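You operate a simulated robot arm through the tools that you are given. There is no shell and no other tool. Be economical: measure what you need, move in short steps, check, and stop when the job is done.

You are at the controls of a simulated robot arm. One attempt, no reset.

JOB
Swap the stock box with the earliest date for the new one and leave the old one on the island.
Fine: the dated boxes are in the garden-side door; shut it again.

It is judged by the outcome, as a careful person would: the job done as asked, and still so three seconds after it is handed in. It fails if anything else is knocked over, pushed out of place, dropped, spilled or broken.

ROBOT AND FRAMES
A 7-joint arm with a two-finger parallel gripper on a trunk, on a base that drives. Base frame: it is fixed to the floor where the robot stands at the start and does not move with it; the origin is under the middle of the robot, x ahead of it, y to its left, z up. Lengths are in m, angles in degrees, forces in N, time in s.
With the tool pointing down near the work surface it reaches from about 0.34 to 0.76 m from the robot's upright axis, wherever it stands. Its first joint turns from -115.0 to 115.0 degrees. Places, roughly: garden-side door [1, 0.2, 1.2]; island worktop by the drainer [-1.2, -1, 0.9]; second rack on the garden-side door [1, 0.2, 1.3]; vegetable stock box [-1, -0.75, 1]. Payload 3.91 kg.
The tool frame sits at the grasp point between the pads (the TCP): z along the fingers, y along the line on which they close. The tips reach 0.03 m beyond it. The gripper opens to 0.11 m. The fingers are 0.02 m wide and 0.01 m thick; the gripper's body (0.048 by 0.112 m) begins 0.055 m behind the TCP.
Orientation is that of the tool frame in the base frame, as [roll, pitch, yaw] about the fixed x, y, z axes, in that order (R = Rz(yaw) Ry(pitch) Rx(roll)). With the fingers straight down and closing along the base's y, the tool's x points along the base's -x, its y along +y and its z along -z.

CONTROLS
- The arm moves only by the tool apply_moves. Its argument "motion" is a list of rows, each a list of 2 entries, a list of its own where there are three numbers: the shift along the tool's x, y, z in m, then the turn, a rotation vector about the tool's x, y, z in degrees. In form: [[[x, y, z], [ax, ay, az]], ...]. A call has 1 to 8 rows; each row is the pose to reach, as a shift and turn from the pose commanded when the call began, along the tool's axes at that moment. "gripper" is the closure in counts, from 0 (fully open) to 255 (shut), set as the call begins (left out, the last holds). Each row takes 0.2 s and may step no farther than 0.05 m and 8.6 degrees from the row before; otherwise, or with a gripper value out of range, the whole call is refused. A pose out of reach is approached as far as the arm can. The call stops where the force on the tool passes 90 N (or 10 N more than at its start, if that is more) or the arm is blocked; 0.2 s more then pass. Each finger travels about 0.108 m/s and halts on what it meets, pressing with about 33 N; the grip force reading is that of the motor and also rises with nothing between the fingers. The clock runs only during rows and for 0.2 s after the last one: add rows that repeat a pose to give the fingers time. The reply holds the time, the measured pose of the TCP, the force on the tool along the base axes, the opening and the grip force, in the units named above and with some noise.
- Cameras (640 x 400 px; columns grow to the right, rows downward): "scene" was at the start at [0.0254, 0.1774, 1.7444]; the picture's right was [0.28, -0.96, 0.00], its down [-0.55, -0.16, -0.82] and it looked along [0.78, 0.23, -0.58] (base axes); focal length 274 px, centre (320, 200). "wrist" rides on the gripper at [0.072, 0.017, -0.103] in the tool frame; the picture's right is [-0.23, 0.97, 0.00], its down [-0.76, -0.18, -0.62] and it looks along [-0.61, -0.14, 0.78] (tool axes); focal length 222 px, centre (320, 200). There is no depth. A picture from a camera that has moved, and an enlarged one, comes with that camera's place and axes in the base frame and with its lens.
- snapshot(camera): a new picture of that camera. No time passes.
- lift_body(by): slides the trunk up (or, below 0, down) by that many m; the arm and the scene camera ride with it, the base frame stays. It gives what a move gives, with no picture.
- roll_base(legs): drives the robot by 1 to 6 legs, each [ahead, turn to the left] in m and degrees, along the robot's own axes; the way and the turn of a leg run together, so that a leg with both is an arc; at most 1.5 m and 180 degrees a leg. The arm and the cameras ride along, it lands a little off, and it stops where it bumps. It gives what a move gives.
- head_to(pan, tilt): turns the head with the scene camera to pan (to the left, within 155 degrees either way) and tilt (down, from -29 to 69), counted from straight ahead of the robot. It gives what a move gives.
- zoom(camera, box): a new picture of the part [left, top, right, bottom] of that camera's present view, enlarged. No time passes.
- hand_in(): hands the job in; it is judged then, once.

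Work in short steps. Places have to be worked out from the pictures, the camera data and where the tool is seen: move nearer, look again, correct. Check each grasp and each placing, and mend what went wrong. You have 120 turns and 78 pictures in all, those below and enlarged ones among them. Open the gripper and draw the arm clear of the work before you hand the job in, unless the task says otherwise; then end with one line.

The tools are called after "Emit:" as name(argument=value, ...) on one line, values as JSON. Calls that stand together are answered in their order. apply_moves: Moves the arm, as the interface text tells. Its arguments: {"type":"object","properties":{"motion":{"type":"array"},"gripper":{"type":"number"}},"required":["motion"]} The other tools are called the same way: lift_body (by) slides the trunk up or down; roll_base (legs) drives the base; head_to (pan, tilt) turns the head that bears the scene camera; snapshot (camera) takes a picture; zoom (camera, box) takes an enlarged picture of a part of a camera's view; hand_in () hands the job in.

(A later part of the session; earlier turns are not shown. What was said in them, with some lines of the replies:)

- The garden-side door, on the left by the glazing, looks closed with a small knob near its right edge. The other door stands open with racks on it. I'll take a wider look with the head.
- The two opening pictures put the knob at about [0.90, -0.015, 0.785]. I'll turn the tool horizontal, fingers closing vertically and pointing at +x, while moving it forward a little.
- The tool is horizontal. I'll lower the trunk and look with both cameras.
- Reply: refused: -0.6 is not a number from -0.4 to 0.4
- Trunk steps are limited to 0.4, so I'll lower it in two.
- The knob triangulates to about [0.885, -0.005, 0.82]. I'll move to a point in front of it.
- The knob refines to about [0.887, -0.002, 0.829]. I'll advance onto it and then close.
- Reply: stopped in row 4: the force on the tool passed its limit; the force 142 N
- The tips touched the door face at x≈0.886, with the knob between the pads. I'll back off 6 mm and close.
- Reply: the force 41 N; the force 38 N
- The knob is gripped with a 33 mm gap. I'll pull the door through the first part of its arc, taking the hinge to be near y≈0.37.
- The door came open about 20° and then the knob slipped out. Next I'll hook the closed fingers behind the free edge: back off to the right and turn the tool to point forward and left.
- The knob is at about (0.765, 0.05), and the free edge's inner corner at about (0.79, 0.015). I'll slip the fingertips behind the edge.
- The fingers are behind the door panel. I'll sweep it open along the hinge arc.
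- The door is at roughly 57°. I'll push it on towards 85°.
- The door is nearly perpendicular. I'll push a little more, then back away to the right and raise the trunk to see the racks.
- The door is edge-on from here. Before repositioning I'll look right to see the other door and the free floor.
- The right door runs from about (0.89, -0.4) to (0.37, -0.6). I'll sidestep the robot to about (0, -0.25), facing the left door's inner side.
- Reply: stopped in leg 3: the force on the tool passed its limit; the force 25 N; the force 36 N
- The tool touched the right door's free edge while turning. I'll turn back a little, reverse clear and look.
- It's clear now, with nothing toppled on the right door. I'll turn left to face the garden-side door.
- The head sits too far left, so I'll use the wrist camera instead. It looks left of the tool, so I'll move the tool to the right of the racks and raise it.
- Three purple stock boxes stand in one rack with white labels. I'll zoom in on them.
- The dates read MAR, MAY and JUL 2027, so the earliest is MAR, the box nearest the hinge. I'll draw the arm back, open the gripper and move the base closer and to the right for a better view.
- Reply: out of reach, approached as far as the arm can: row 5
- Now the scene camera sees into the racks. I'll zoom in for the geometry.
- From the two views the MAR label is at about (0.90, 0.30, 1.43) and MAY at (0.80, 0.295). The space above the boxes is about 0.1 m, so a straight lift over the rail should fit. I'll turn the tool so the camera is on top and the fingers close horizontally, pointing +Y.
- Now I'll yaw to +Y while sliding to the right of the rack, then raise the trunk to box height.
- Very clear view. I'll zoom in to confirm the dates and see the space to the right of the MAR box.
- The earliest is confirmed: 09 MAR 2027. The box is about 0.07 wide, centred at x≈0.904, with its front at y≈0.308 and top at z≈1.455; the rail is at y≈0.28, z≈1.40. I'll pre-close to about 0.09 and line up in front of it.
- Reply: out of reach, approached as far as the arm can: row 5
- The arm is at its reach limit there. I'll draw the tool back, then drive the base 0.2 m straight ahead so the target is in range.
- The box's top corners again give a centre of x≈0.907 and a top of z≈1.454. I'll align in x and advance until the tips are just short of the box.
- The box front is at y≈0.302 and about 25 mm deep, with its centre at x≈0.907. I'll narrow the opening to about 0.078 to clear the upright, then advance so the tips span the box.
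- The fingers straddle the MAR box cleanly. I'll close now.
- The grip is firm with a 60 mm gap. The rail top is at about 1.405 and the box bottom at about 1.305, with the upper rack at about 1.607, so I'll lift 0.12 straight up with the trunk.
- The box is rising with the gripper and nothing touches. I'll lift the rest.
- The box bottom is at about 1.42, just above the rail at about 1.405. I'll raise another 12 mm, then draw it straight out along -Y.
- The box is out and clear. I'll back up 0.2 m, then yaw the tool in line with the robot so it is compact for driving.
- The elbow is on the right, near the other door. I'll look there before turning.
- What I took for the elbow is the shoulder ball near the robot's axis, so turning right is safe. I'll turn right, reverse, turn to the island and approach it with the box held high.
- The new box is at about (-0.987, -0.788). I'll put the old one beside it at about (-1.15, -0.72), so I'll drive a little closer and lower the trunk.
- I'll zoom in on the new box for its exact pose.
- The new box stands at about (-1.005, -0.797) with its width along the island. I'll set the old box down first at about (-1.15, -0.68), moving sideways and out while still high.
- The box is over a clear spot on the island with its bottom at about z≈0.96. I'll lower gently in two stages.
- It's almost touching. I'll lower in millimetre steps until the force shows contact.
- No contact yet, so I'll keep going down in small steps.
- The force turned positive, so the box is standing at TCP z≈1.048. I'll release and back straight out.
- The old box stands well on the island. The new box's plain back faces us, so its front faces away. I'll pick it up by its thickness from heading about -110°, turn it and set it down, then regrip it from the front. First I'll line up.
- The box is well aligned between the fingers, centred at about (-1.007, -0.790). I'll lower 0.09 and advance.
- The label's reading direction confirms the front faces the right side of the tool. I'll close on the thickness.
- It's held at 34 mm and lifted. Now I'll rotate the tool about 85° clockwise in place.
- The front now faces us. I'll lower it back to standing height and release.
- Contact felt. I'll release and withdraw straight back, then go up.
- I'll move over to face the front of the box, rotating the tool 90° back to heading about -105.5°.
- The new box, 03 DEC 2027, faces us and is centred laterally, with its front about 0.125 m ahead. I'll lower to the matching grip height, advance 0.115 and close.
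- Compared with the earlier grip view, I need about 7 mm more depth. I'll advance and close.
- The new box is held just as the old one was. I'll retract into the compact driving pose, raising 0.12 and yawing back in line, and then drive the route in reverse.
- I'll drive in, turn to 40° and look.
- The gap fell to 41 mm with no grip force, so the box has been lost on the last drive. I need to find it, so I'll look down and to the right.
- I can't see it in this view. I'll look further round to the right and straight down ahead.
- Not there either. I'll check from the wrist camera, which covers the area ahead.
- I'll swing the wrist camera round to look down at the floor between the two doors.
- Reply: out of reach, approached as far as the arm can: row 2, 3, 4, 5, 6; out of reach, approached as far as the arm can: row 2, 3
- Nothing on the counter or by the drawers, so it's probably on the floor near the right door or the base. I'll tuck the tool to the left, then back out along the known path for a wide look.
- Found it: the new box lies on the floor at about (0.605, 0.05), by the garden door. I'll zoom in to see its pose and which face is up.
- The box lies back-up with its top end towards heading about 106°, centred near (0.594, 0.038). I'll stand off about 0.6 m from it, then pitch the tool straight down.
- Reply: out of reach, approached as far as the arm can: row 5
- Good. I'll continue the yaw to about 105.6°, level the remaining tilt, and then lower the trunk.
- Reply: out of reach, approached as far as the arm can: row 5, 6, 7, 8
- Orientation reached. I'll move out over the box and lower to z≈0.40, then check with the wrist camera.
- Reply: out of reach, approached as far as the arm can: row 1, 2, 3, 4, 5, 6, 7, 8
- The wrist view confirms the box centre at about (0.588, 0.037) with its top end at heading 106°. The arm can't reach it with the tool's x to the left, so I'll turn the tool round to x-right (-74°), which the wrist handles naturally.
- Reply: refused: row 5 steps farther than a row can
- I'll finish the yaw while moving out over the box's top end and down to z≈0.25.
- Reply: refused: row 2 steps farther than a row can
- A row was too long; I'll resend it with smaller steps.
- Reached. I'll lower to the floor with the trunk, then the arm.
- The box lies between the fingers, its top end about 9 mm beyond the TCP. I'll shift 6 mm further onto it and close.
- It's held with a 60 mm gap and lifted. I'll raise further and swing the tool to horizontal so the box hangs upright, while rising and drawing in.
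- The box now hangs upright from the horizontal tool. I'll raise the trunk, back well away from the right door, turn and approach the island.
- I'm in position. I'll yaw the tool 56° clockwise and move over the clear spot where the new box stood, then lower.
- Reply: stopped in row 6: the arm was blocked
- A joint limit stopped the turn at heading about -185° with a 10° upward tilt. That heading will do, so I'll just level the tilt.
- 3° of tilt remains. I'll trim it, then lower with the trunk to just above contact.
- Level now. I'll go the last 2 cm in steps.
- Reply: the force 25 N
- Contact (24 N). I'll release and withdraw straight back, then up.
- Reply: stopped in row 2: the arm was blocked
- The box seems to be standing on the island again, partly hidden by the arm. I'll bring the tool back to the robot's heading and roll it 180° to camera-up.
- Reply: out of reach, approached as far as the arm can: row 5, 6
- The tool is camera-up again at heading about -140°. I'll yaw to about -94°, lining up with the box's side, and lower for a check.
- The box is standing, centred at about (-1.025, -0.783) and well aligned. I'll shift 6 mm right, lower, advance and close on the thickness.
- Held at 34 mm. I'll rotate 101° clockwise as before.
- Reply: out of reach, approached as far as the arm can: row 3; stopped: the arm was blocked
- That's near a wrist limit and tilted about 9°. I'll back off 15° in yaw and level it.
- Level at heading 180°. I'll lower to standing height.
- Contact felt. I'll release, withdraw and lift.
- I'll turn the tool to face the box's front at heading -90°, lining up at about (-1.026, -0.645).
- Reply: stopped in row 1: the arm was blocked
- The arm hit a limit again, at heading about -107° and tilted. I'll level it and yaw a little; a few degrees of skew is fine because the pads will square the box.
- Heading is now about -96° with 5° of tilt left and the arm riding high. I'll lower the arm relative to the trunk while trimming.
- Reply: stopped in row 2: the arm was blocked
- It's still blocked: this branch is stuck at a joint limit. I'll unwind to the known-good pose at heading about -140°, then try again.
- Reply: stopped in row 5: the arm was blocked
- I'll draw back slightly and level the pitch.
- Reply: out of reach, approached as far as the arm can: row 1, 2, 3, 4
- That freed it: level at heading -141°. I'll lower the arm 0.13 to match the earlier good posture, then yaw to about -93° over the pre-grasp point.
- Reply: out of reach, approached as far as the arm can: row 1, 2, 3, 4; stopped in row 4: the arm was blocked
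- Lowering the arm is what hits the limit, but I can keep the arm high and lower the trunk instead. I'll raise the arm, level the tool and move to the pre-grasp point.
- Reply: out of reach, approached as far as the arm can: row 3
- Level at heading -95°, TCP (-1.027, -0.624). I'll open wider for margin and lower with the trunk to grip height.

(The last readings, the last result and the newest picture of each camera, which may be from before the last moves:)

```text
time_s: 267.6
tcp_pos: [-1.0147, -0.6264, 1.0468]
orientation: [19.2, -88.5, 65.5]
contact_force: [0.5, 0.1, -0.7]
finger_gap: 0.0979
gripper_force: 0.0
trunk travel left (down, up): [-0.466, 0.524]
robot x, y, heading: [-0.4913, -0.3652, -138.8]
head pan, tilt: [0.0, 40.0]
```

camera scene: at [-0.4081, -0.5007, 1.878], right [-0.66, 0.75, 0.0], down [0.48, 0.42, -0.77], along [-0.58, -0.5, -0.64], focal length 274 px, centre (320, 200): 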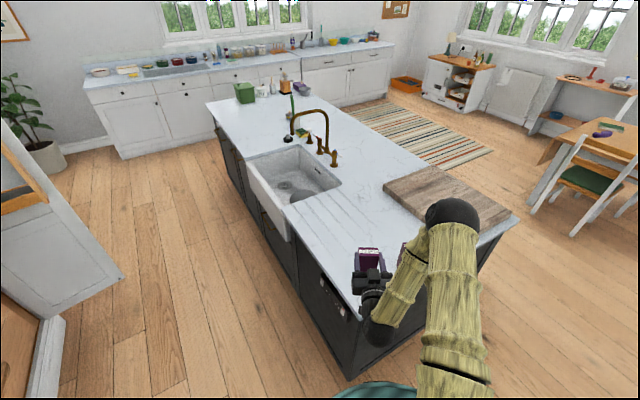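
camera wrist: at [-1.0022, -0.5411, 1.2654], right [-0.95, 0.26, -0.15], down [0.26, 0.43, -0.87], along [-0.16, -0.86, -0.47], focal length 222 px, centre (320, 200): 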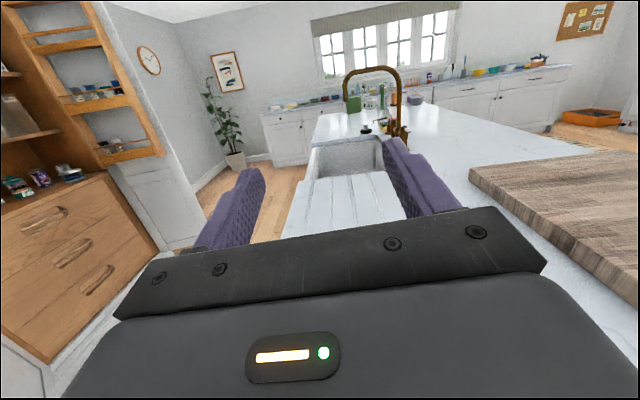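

I'll advance to the box.

Emit:
apply_moves(motion=[[[0, 0, 0.035], [0, 0, 0]], [[0, -0.001, 0.07], [0, 0, 0]], [[0, -0.002, 0.105], [0, 0, 0]], [[0, -0.003, 0.138], [0, 0, 0]]])

Emit:
snapshot(camera="wrist")

```text
time_s: 268.6
tcp_pos: [-1.0189, -0.7614, 1.0484]
orientation: [34.1, -89.2, 50.7]
contact_force: [-0.5, 0.8, -0.4]
finger_gap: 0.098
gripper_force: 0.1
trunk travel left (down, up): [-0.466, 0.524]
robot x, y, heading: [-0.4927, -0.3689, -138.4]
head pan, tilt: [0.0, 40.0]
```

```text
3 pictures are left
camera wrist: at [-1.0279, -0.656, 1.12], right [-0.97, 0.08, -0.22], down [0.23, 0.6, -0.77], along [0.07, -0.8, -0.6], focal length 222 px, centre (320, 200)
```

wrist: 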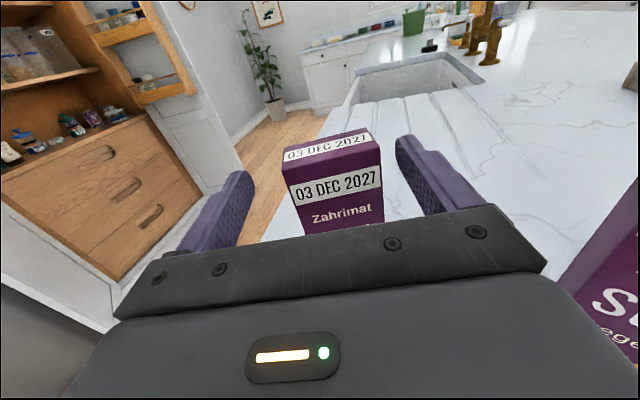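

The box face is squarely between the fingers. I'll advance 6 mm, close and lift.

Emit:
apply_moves(motion=[[[0, 0.003, 0.006], [0, 0, 0]]])

Emit:
apply_moves(motion=[[[0, 0, 0], [0, 0, 0]], [[0, 0, 0], [0, 0, 0]], [[0, 0, 0], [0, 0, 0]], [[0, 0, 0], [0, 0, 0]]], gripper=230)

Emit:
lift_body(by=0.4)

Emit:
lift_body(by=0.115)

```text
time_s: 269.0
tcp_pos: [-1.0257, -0.7674, 1.0491]
orientation: [33.9, -89.2, 51.0]
contact_force: [0.9, 0.3, 0.0]
finger_gap: 0.0978
gripper_force: 0.0
trunk travel left (down, up): [-0.466, 0.524]
robot x, y, heading: [-0.4942, -0.3679, -138.6]
head pan, tilt: [0.0, 40.0]
```

```text
time_s: 270.0
tcp_pos: [-1.024, -0.7679, 1.049]
orientation: [32.5, -89.1, 52.3]
contact_force: [-1.1, -0.1, 2.0]
finger_gap: 0.0609
gripper_force: 32.7
trunk travel left (down, up): [-0.466, 0.524]
robot x, y, heading: [-0.487, -0.3717, -138.8]
head pan, tilt: [0.0, 40.0]
```

```text
time_s: 273.8
tcp_pos: [-1.0249, -0.7672, 1.4491]
orientation: [32.8, -89.3, 52.0]
contact_force: [0.1, 0.4, -1.1]
finger_gap: 0.061
gripper_force: 33.3
trunk travel left (down, up): [-0.866, 0.124]
robot x, y, heading: [-0.4878, -0.37, -139.0]
head pan, tilt: [0.0, 40.0]
```

```text
time_s: 275.3
tcp_pos: [-1.0246, -0.7683, 1.5638]
orientation: [32.9, -89.2, 52.0]
contact_force: [0.9, 0.4, -2.2]
finger_gap: 0.0605
gripper_force: 33.4
trunk travel left (down, up): [-0.981, 0.009]
robot x, y, heading: [-0.4914, -0.3673, -138.8]
head pan, tilt: [0.0, 40.0]
```

It's gripped at 61 mm and high. I'll draw it in towards the robot's left-centre, keeping the tool's angle, ready for a path well away from the right door.

Emit:
apply_moves(motion=[[[0, -0.039, -0.018], [0, 0, 0]], [[0, -0.077, -0.035], [0, 0, 0]], [[0, -0.116, -0.053], [0, 0, 0]], [[0, -0.155, -0.07], [0, 0, 0]], [[0, -0.1935, -0.088], [0, 0, 0]]])

Emit:
roll_base(legs=[[-0.45, 0]])

```text
time_s: 276.5
tcp_pos: [-0.8573, -0.7125, 1.5304]
orientation: [19.7, -84.0, 65.8]
contact_force: [0.8, -0.1, -2.3]
finger_gap: 0.0603
gripper_force: 33.1
out of reach, approached as far as the arm can: row 3, 4, 5
trunk travel left (down, up): [-0.981, 0.009]
robot x, y, heading: [-0.4912, -0.3676, -139.0]
head pan, tilt: [0.0, 40.0]
```

```text
time_s: 279.2
tcp_pos: [-0.5189, -0.4118, 1.53]
orientation: [22.9, -84.3, 62.2]
contact_force: [0.1, 0.8, -1.8]
finger_gap: 0.0599
gripper_force: 33.3
trunk travel left (down, up): [-0.981, 0.009]
robot x, y, heading: [-0.1492, -0.0703, -138.6]
head pan, tilt: [0.0, 40.0]
```

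Grip holds. I'll turn left to heading 2° and drive forward along y≈-0.06.

Emit:
roll_base(legs=[[0, 140.8], [0.38, 0]])

```text
time_s: 287.4
tcp_pos: [0.7348, -0.03, 1.532]
orientation: [23.3, -83.8, -157.8]
contact_force: [0.3, 0.0, -1.3]
finger_gap: 0.0595
gripper_force: 32.8
trunk travel left (down, up): [-0.981, 0.009]
robot x, y, heading: [0.2335, -0.0545, 1.8]
head pan, tilt: [0.0, 40.0]
```

I'll drive 0.1 m further, then yaw the tool to +Y, level it and line up before the empty slot.

Emit:
roll_base(legs=[[0.11, 0]])

Emit:
apply_moves(motion=[[[0.006, -0.01, 0.026], [7.4, -0.9, 0.4]], [[0.012, -0.02, 0.052], [14.8, -1.9, 0.8]], [[0.018, -0.03, 0.078], [22.2, -2.8, 1.2]], [[0.024, -0.04, 0.105], [29.6, -3.8, 1.7]], [[0.03, -0.05, 0.13], [37, -4.7, 2.1]], [[0.035, -0.059, 0.155], [44.3, -5.7, 2.5]]])

```text
time_s: 288.6
tcp_pos: [0.8446, -0.0276, 1.5325]
orientation: [23.4, -83.8, -157.8]
contact_force: [0.5, -0.3, -2.1]
finger_gap: 0.0591
gripper_force: 33.0
trunk travel left (down, up): [-0.981, 0.009]
robot x, y, heading: [0.3419, -0.0598, 1.9]
head pan, tilt: [0.0, 40.0]
```

```text
time_s: 290.0
tcp_pos: [0.929, 0.1446, 1.5746]
orientation: [72.8, -88.5, -163.3]
contact_force: [-0.6, -0.4, -1.8]
finger_gap: 0.0594
gripper_force: 32.7
out of reach, approached as far as the arm can: row 2, 3, 4, 5, 6
trunk travel left (down, up): [-0.981, 0.009]
robot x, y, heading: [0.3426, -0.0551, 1.5]
head pan, tilt: [0.0, 40.0]
```

Heading 89.5° and level. I'll shift 23 mm left to the slot's x, drop 6 mm and check with the wrist camera.

Emit:
apply_moves(motion=[[[-0.003, -0.012, 0], [0, 0, 0]], [[-0.006, -0.023, 0], [0, 0, 0]]])

Emit:
snapshot(camera="wrist")

```text
time_s: 290.6
tcp_pos: [0.9226, 0.162, 1.5605]
orientation: [99.2, -88.6, 170.2]
contact_force: [-0.7, -0.3, -2.4]
finger_gap: 0.0593
gripper_force: 32.7
out of reach, approached as far as the arm can: row 1, 2
trunk travel left (down, up): [-0.981, 0.009]
robot x, y, heading: [0.339, -0.0579, 1.7]
head pan, tilt: [0.0, 40.0]
```

```text
2 pictures are left
camera wrist: at [0.9364, 0.059, 1.6344], right [0.98, -0.01, -0.2], down [-0.16, -0.62, -0.76], along [-0.12, 0.78, -0.61], focal length 222 px, centre (320, 200)
```

wrist: 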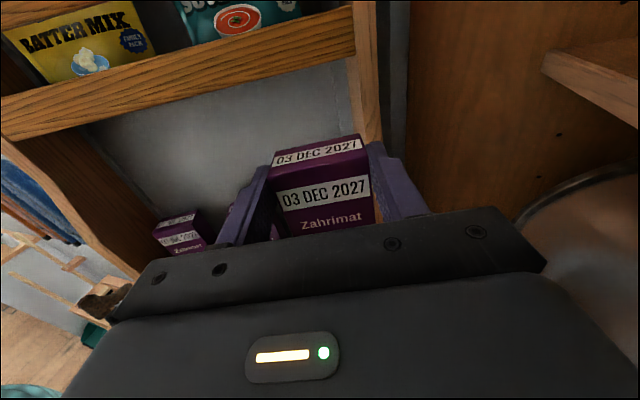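

The box needs to go about 16 mm left, and the arm is near a limit, so I'll use the base for that. Then I'll advance a little and watch the pose.

Emit:
roll_base(legs=[[-0.017, 0]])

Emit:
apply_moves(motion=[[[0, 0, 0.02], [0, 0, 0]], [[0, 0, 0.04], [0, 0, 0]]])

```text
time_s: 291.4
tcp_pos: [0.9094, 0.1595, 1.5599]
orientation: [97.9, -88.7, 171.6]
contact_force: [0.5, 1.0, -2.3]
finger_gap: 0.0596
gripper_force: 32.9
trunk travel left (down, up): [-0.981, 0.009]
robot x, y, heading: [0.3226, -0.0551, 1.7]
head pan, tilt: [0.0, 40.0]
```

```text
time_s: 292.0
tcp_pos: [0.9054, 0.201, 1.5594]
orientation: [98.4, -88.6, 171.0]
contact_force: [0.3, 0.7, -1.5]
finger_gap: 0.0594
gripper_force: 32.5
trunk travel left (down, up): [-0.981, 0.009]
robot x, y, heading: [0.3228, -0.0566, 1.8]
head pan, tilt: [0.0, 40.0]
```

Good. I'll raise 8 mm and advance over the rail to y≈0.293.

Emit:
apply_moves(motion=[[[0.008, 0, 0], [0, 0, 0]], [[0.008, 0, 0.025], [0, 0, 0]], [[0.008, 0, 0.05], [0, 0, 0]], [[0.008, 0, 0.075], [0, 0, 0]], [[0.008, 0, 0.09], [0, 0, 0]]])

```text
time_s: 293.2
tcp_pos: [0.9079, 0.289, 1.5682]
orientation: [96.7, -88.5, 172.8]
contact_force: [-0.6, 0.8, -0.7]
finger_gap: 0.0595
gripper_force: 33.0
trunk travel left (down, up): [-0.981, 0.009]
robot x, y, heading: [0.3254, -0.0577, 1.7]
head pan, tilt: [0.0, 40.0]
```

Over the shelf slot with no contact force. I'll lower with the trunk in stages.

Emit:
apply_moves(motion=[[[0, -0.001, 0.003], [0, 0, 0]]])

Emit:
lift_body(by=-0.05)

Emit:
lift_body(by=-0.066)

```text
time_s: 293.6
tcp_pos: [0.9062, 0.2926, 1.5693]
orientation: [97.0, -88.7, 172.5]
contact_force: [-0.4, -1.7, -1.1]
finger_gap: 0.0593
gripper_force: 33.1
trunk travel left (down, up): [-0.981, 0.009]
robot x, y, heading: [0.324, -0.0551, 1.6]
head pan, tilt: [0.0, 40.0]
```

```text
time_s: 294.5
tcp_pos: [0.9059, 0.2921, 1.5183]
orientation: [96.9, -88.6, 172.6]
contact_force: [0.2, 0.4, -1.8]
finger_gap: 0.0592
gripper_force: 32.6
trunk travel left (down, up): [-0.931, 0.059]
robot x, y, heading: [0.3277, -0.0539, 1.6]
head pan, tilt: [0.0, 40.0]
```

```text
time_s: 295.6
tcp_pos: [0.9077, 0.2929, 1.4525]
orientation: [96.8, -88.6, 172.7]
contact_force: [-0.5, -0.3, -1.6]
finger_gap: 0.0595
gripper_force: 33.3
trunk travel left (down, up): [-0.865, 0.125]
robot x, y, heading: [0.3254, -0.0583, 1.5]
head pan, tilt: [0.0, 40.0]
```

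Still free. Last centimetre.

Emit:
lift_body(by=-0.008)

Emit:
lift_body(by=-0.003)

Emit:
lift_body(by=-0.002)

```text
time_s: 296.1
tcp_pos: [0.906, 0.2919, 1.4451]
orientation: [96.9, -88.7, 172.7]
contact_force: [-0.3, 0.5, -2.3]
finger_gap: 0.0593
gripper_force: 32.9
trunk travel left (down, up): [-0.857, 0.133]
robot x, y, heading: [0.3228, -0.0569, 2.0]
head pan, tilt: [0.0, 40.0]
```

```text
time_s: 296.7
tcp_pos: [0.9073, 0.2923, 1.4416]
orientation: [96.0, -88.5, 173.5]
contact_force: [0.2, 0.6, 0.1]
finger_gap: 0.0594
gripper_force: 33.4
trunk travel left (down, up): [-0.854, 0.136]
robot x, y, heading: [0.321, -0.0566, 1.7]
head pan, tilt: [0.0, 40.0]
```

```text
time_s: 297.2
tcp_pos: [0.9067, 0.2925, 1.4425]
orientation: [88.2, -88.4, -178.7]
contact_force: [3.5, 2.4, 11.4]
finger_gap: 0.0594
gripper_force: 32.9
trunk travel left (down, up): [-0.852, 0.138]
robot x, y, heading: [0.3247, -0.0557, 1.7]
head pan, tilt: [0.0, 40.0]
```

Seated at the same height as the old box. I'll release just enough and withdraw straight out.

Emit:
apply_moves(motion=[[[0, 0, 0], [0, 0, 0]], [[0, 0, 0], [0, 0, 0]]], gripper=76)

Emit:
apply_moves(motion=[[[0, 0, -0.025], [0, 0, 0]], [[0, 0, -0.05], [0, 0, 0]], [[0, 0, -0.08], [0, 0, 0]], [[0, 0, -0.11], [0, 0, 0]], [[0, 0, -0.14], [0, 0, 0]]])

Emit:
snapshot(camera="wrist")

```text
time_s: 297.8
tcp_pos: [0.907, 0.2931, 1.4399]
orientation: [98.5, -88.7, 171.0]
contact_force: [0.9, -1.4, 0.0]
finger_gap: 0.077
gripper_force: 0.1
trunk travel left (down, up): [-0.852, 0.138]
robot x, y, heading: [0.3231, -0.0504, 2.1]
head pan, tilt: [0.0, 40.0]
```

```text
time_s: 299.0
tcp_pos: [0.9057, 0.1512, 1.4398]
orientation: [77.2, -88.5, -167.7]
contact_force: [-0.1, -0.8, 0.2]
finger_gap: 0.0774
gripper_force: 0.0
trunk travel left (down, up): [-0.852, 0.138]
robot x, y, heading: [0.3285, -0.06, 1.8]
head pan, tilt: [0.0, 40.0]
```

```text
1 pictures are left
camera wrist: at [0.92, 0.0483, 1.5121], right [0.98, -0.01, -0.2], down [-0.17, -0.62, -0.77], along [-0.12, 0.79, -0.61], focal length 222 px, centre (320, 200)
```

wrist: 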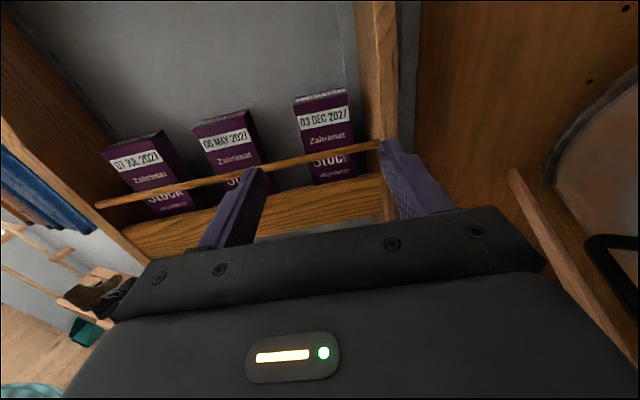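

03 DEC 2027 stands upright in the slot with its neighbours untouched. Now for the door: I'll back the base away, close the fingers and yaw the tool to point straight ahead, so I can push the door's outer face from the garden side.

Emit:
roll_base(legs=[[-0.45, 0]])

Emit:
apply_moves(motion=[[[0, 0, 0], [-8.5, 0, 0]], [[0, 0, 0], [-17, 0, 0]], [[0, 0, 0], [-25.5, 0, 0]], [[0, 0, 0], [-34, 0, 0]], [[0, 0, 0], [-42.5, 0, 0]], [[0, 0, 0], [-51, 0, 0]], [[0, 0, 0], [-59.5, 0, 0]], [[0, 0, 0], [-68, 0, 0]]], gripper=255)

Emit:
apply_moves(motion=[[[0, 0, 0], [-7, 0, 0]], [[0, 0, 0], [-14, 0, 0]], [[0, 0, 0], [-21, 0, 0]]])

```text
time_s: 301.7
tcp_pos: [0.4575, 0.1393, 1.4399]
orientation: [78.3, -88.4, -169.1]
contact_force: [0.0, 0.1, 0.8]
finger_gap: 0.0773
gripper_force: 0.0
trunk travel left (down, up): [-0.852, 0.138]
robot x, y, heading: [-0.124, -0.0664, 1.4]
head pan, tilt: [0.0, 40.0]
```

```text
time_s: 303.5
tcp_pos: [0.4576, 0.1398, 1.4399]
orientation: [11.9, -88.5, -170.8]
contact_force: [-0.5, 0.2, -0.4]
finger_gap: 0.0
gripper_force: 32.7
trunk travel left (down, up): [-0.852, 0.138]
robot x, y, heading: [-0.1231, -0.0704, 1.7]
head pan, tilt: [0.0, 40.0]
```

```text
time_s: 304.3
tcp_pos: [0.4577, 0.1403, 1.4404]
orientation: [-7.3, -88.5, -172.7]
contact_force: [0.1, 0.1, 0.5]
finger_gap: 0.0001
gripper_force: 33.2
trunk travel left (down, up): [-0.852, 0.138]
robot x, y, heading: [-0.1234, -0.0661, 1.7]
head pan, tilt: [0.0, 40.0]
```

Tool heading is 0°. I'll move left to y≈0.41, still short of the door's free edge, and use the last picture to verify clearances.

Emit:
apply_moves(motion=[[[0, -0.045, 0], [0, 0, 0]], [[0, -0.09, 0], [0, 0, 0]], [[0, -0.135, 0], [0, 0, 0]], [[0, -0.18, 0], [0, 0, 0]], [[0, -0.225, 0], [0, 0, 0]], [[0, -0.27, 0], [0, 0, 0]]])

Emit:
head_to(pan=25, tilt=35)

Emit:
snapshot(camera="scene")

```text
time_s: 305.7
tcp_pos: [0.4574, 0.4098, 1.4405]
orientation: [-8.1, -88.5, -171.6]
contact_force: [1.0, -0.3, 0.2]
finger_gap: 0.0
gripper_force: 32.6
trunk travel left (down, up): [-0.852, 0.138]
robot x, y, heading: [-0.126, -0.0678, 1.3]
head pan, tilt: [0.0, 40.0]
```

```text
time_s: 306.6
tcp_pos: [0.4573, 0.4083, 1.441]
orientation: [-11.0, -88.6, -168.9]
contact_force: [-0.3, -0.1, -0.7]
finger_gap: 0.0
gripper_force: 32.9
trunk travel left (down, up): [-0.852, 0.138]
robot x, y, heading: [-0.1255, -0.0685, 1.8]
head pan, tilt: [25.0, 35.0]
```

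```text
0 pictures are left
camera scene: at [-0.1085, 0.1214, 1.7538], right [0.45, -0.89, 0.0], down [-0.51, -0.26, -0.82], along [0.73, 0.37, -0.57], focal length 274 px, centre (320, 200)
```

scene: 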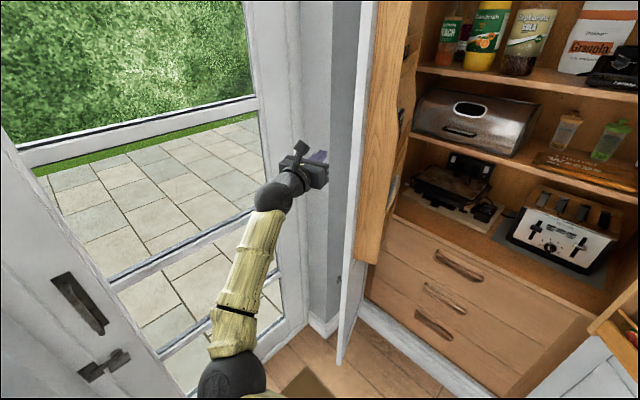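

The fingers sit outside the door, whose free edge is at about (0.56, 0.358). I'll move the base forward 0.115 so the tips overlap the door, then sweep it shut along its arc.

Emit:
roll_base(legs=[[0.115, 0]])

Emit:
apply_moves(motion=[[[0, 0.035, 0.014], [0, 0, 0]], [[0, 0.077, 0.0165], [0, 0, 0]], [[0, 0.119, 0.019], [0, 0, 0]], [[0, 0.16, 0.032], [0, 0, 0]], [[0, 0.201, 0.045], [0, 0, 0]], [[0, 0.236, 0.068], [0, 0, 0]], [[0, 0.271, 0.091], [0, 0, 0]]])

```text
time_s: 307.8
tcp_pos: [0.5731, 0.4134, 1.4405]
orientation: [-11.2, -88.6, -168.4]
contact_force: [0.2, 0.5, 0.3]
finger_gap: 0.0
gripper_force: 32.9
trunk travel left (down, up): [-0.852, 0.138]
robot x, y, heading: [-0.0084, -0.0695, 1.9]
head pan, tilt: [25.0, 35.0]
```

```text
time_s: 309.4
tcp_pos: [0.6646, 0.1414, 1.4431]
orientation: [-12.8, -88.6, -166.9]
contact_force: [-0.4, 0.8, -0.7]
finger_gap: 0.0
gripper_force: 33.1
trunk travel left (down, up): [-0.852, 0.138]
robot x, y, heading: [-0.0079, -0.0663, 1.7]
head pan, tilt: [25.0, 35.0]
```

The sweep is done with low resistance, as expected. Now I'll drive forward to push the door the rest of the way.

Emit:
roll_base(legs=[[0.16, 0]])

Emit:
apply_moves(motion=[[[0, 0, 0.01], [0, 0, 0]], [[0, 0, 0.02], [0, 0, 0]], [[0, 0, 0.03], [0, 0, 0]], [[0, 0, 0.036], [0, 0, 0]]])

```text
time_s: 310.8
tcp_pos: [0.8227, 0.1497, 1.4434]
orientation: [-11.2, -88.6, -168.3]
contact_force: [1.0, -0.3, -0.5]
finger_gap: 0.0003
gripper_force: 33.2
trunk travel left (down, up): [-0.852, 0.138]
robot x, y, heading: [0.1505, -0.0628, 1.9]
head pan, tilt: [25.0, 35.0]
```

```text
time_s: 311.8
tcp_pos: [0.8583, 0.1499, 1.4446]
orientation: [-11.6, -88.6, -167.9]
contact_force: [0.4, 0.4, -0.4]
finger_gap: 0.0001
gripper_force: 32.7
trunk travel left (down, up): [-0.852, 0.138]
robot x, y, heading: [0.1503, -0.0628, 1.9]
head pan, tilt: [25.0, 35.0]
```

No contact force yet; the centre panel is recessed. I'll push on slowly until contact shows.

Emit:
apply_moves(motion=[[[0, 0, 0.004], [0, 0, 0]], [[0, 0, 0.008], [0, 0, 0]], [[0, 0, 0.012], [0, 0, 0]], [[0, 0, 0.016], [0, 0, 0]], [[0, 0, 0.02], [0, 0, 0]]])

```text
time_s: 313.0
tcp_pos: [0.8781, 0.1504, 1.4442]
orientation: [-10.7, -88.6, -168.8]
contact_force: [0.0, -1.0, 0.2]
finger_gap: 0.0
gripper_force: 32.8
trunk travel left (down, up): [-0.852, 0.138]
robot x, y, heading: [0.1531, -0.0606, 1.6]
head pan, tilt: [25.0, 35.0]
```

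Still free. I'll continue another 2 cm with the force guard.

Emit:
apply_moves(motion=[[[0, 0, 0.004], [0, 0, 0]], [[0, 0, 0.008], [0, 0, 0]], [[0, 0, 0.012], [0, 0, 0]], [[0, 0, 0.016], [0, 0, 0]], [[0, 0, 0.02], [0, 0, 0]], [[0, 0, 0.024], [0, 0, 0]]])

```text
time_s: 314.4
tcp_pos: [0.9031, 0.1505, 1.4467]
orientation: [-10.3, -88.6, -169.2]
contact_force: [0.6, 0.1, 0.5]
finger_gap: 0.0
gripper_force: 32.8
trunk travel left (down, up): [-0.852, 0.138]
robot x, y, heading: [0.1469, -0.0617, 1.9]
head pan, tilt: [25.0, 35.0]
```

Measurements since the early bump suggest the frame sits a few cm deeper (the hinge upright was at x≈0.96), so the closed face may be nearer 0.95. I'll keep advancing gently under the force guard.

Emit:
apply_moves(motion=[[[0, 0, 0.005], [0, 0, 0]], [[0, 0, 0.01], [0, 0, 0]], [[0, 0, 0.015], [0, 0, 0]], [[0, 0, 0.02], [0, 0, 0]], [[0, 0, 0.025], [0, 0, 0]], [[0, 0, 0.03], [0, 0, 0]]])

```text
time_s: 315.3
tcp_pos: [0.9052, 0.1503, 1.4461]
orientation: [-5.8, -88.9, -173.8]
contact_force: [-52.1, -1.8, -7.4]
finger_gap: 0.0
gripper_force: 32.8
trunk travel left (down, up): [-0.852, 0.138]
robot x, y, heading: [0.1482, -0.0608, 1.7]
head pan, tilt: [25.0, 35.0]
stopped in row 4: the force on the tool passed its limit (the readings are from after the stop); the commanded pose is now the measured one
```

Solid contact at tip x≈0.935. To confirm it's shut, I'll retract, shift to the free-edge side (y≈0.02) and press there too.

Emit:
apply_moves(motion=[[[0, 0, -0.04], [0, 0, 0]], [[0, 0, -0.08], [0, 0, 0]], [[0, 0.045, -0.08], [0, 0, 0]], [[0, 0.09, -0.08], [0, 0, 0]], [[0, 0.13, -0.08], [0, 0, 0]]])

Emit:
roll_base(legs=[[0.04, 0]])

Emit:
apply_moves(motion=[[[0, 0, 0.01], [0, 0, 0]], [[0, 0, 0.02], [0, 0, 0]], [[0, 0, 0.03], [0, 0, 0]], [[0, 0, 0.036], [0, 0, 0]], [[0, 0, 0.042], [0, 0, 0]], [[0, 0, 0.048], [0, 0, 0]], [[0, 0, 0.054], [0, 0, 0]], [[0, 0, 0.06], [0, 0, 0]]])

```text
time_s: 316.5
tcp_pos: [0.8406, 0.0177, 1.4393]
orientation: [-16.8, -89.2, -162.6]
contact_force: [0.2, -1.0, -0.4]
finger_gap: 0.0
gripper_force: 32.8
trunk travel left (down, up): [-0.852, 0.138]
robot x, y, heading: [0.1508, -0.0588, 1.9]
head pan, tilt: [25.0, 35.0]
```

```text
time_s: 317.4
tcp_pos: [0.8625, 0.0195, 1.4401]
orientation: [-16.4, -89.1, -163.3]
contact_force: [-10.3, 3.4, -0.8]
finger_gap: 0.0003
gripper_force: 33.4
trunk travel left (down, up): [-0.852, 0.138]
robot x, y, heading: [0.1807, -0.0564, 2.0]
head pan, tilt: [25.0, 35.0]
stopped in leg 1: the force on the tool passed its limit (the readings are from after the stop); the commanded pose is now the measured one
```

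```text
time_s: 318.0
tcp_pos: [0.8631, 0.0192, 1.4412]
orientation: [-20.6, -89.4, -159.3]
contact_force: [-61.2, 7.8, -5.4]
finger_gap: 0.0
gripper_force: 33.0
trunk travel left (down, up): [-0.852, 0.138]
robot x, y, heading: [0.175, -0.0599, 1.9]
head pan, tilt: [25.0, 35.0]
stopped in row 2: the force on the tool passed its limit (the readings are from after the stop); the commanded pose is now the measured one
```

The stile stops solidly at x≈0.89, exactly where the closed face was at the start, so the door is shut. I'll back off gently and open the gripper clear of everything.

Emit:
apply_moves(motion=[[[0, 0, -0.02], [0, 0, 0]], [[0, 0, -0.05], [0, 0, 0]], [[0, 0, -0.08], [0, 0, 0]]])

Emit:
roll_base(legs=[[-0.25, 0]])

Emit:
apply_moves(motion=[[[0, 0, 0], [0, 0, 0]], [[0, 0, 0], [0, 0, 0]], [[0, 0, 0], [0, 0, 0]]], gripper=0)

```text
time_s: 318.8
tcp_pos: [0.7993, 0.0184, 1.4339]
orientation: [-98.8, -89.8, -81.0]
contact_force: [-0.1, -0.6, 0.4]
finger_gap: 0.0
gripper_force: 32.8
trunk travel left (down, up): [-0.852, 0.138]
robot x, y, heading: [0.1796, -0.0568, 1.7]
head pan, tilt: [25.0, 35.0]
```

```text
time_s: 320.6
tcp_pos: [0.5466, 0.0102, 1.4339]
orientation: [-75.3, -89.7, -104.5]
contact_force: [0.5, 1.2, 0.8]
finger_gap: 0.0
gripper_force: 33.8
trunk travel left (down, up): [-0.852, 0.138]
robot x, y, heading: [-0.0726, -0.0659, 1.7]
head pan, tilt: [25.0, 35.0]
```

```text
time_s: 321.4
tcp_pos: [0.5483, 0.0107, 1.4328]
orientation: [-88.3, -89.8, -91.5]
contact_force: [0.6, -0.2, 0.0]
finger_gap: 0.11
gripper_force: 0.0
trunk travel left (down, up): [-0.852, 0.138]
robot x, y, heading: [-0.0771, -0.0679, 2.1]
head pan, tilt: [25.0, 35.0]
```

The arm is clear, the gripper is open and nothing is in contact, so I'm handing in.

Emit:
hand_in()

```text
The job is handed in.
```

The 09 MAR 2027 box, the earliest, is on the island, and the new 03 DEC 2027 box stands in its slot. Two mishaps: I dropped the new box once on the floor and recovered it, and the arm bumped the other cupboard door. The garden-side door is shut as far as I could feel: it stops solidly where it was closed at the start, but I had no pictures left to look.
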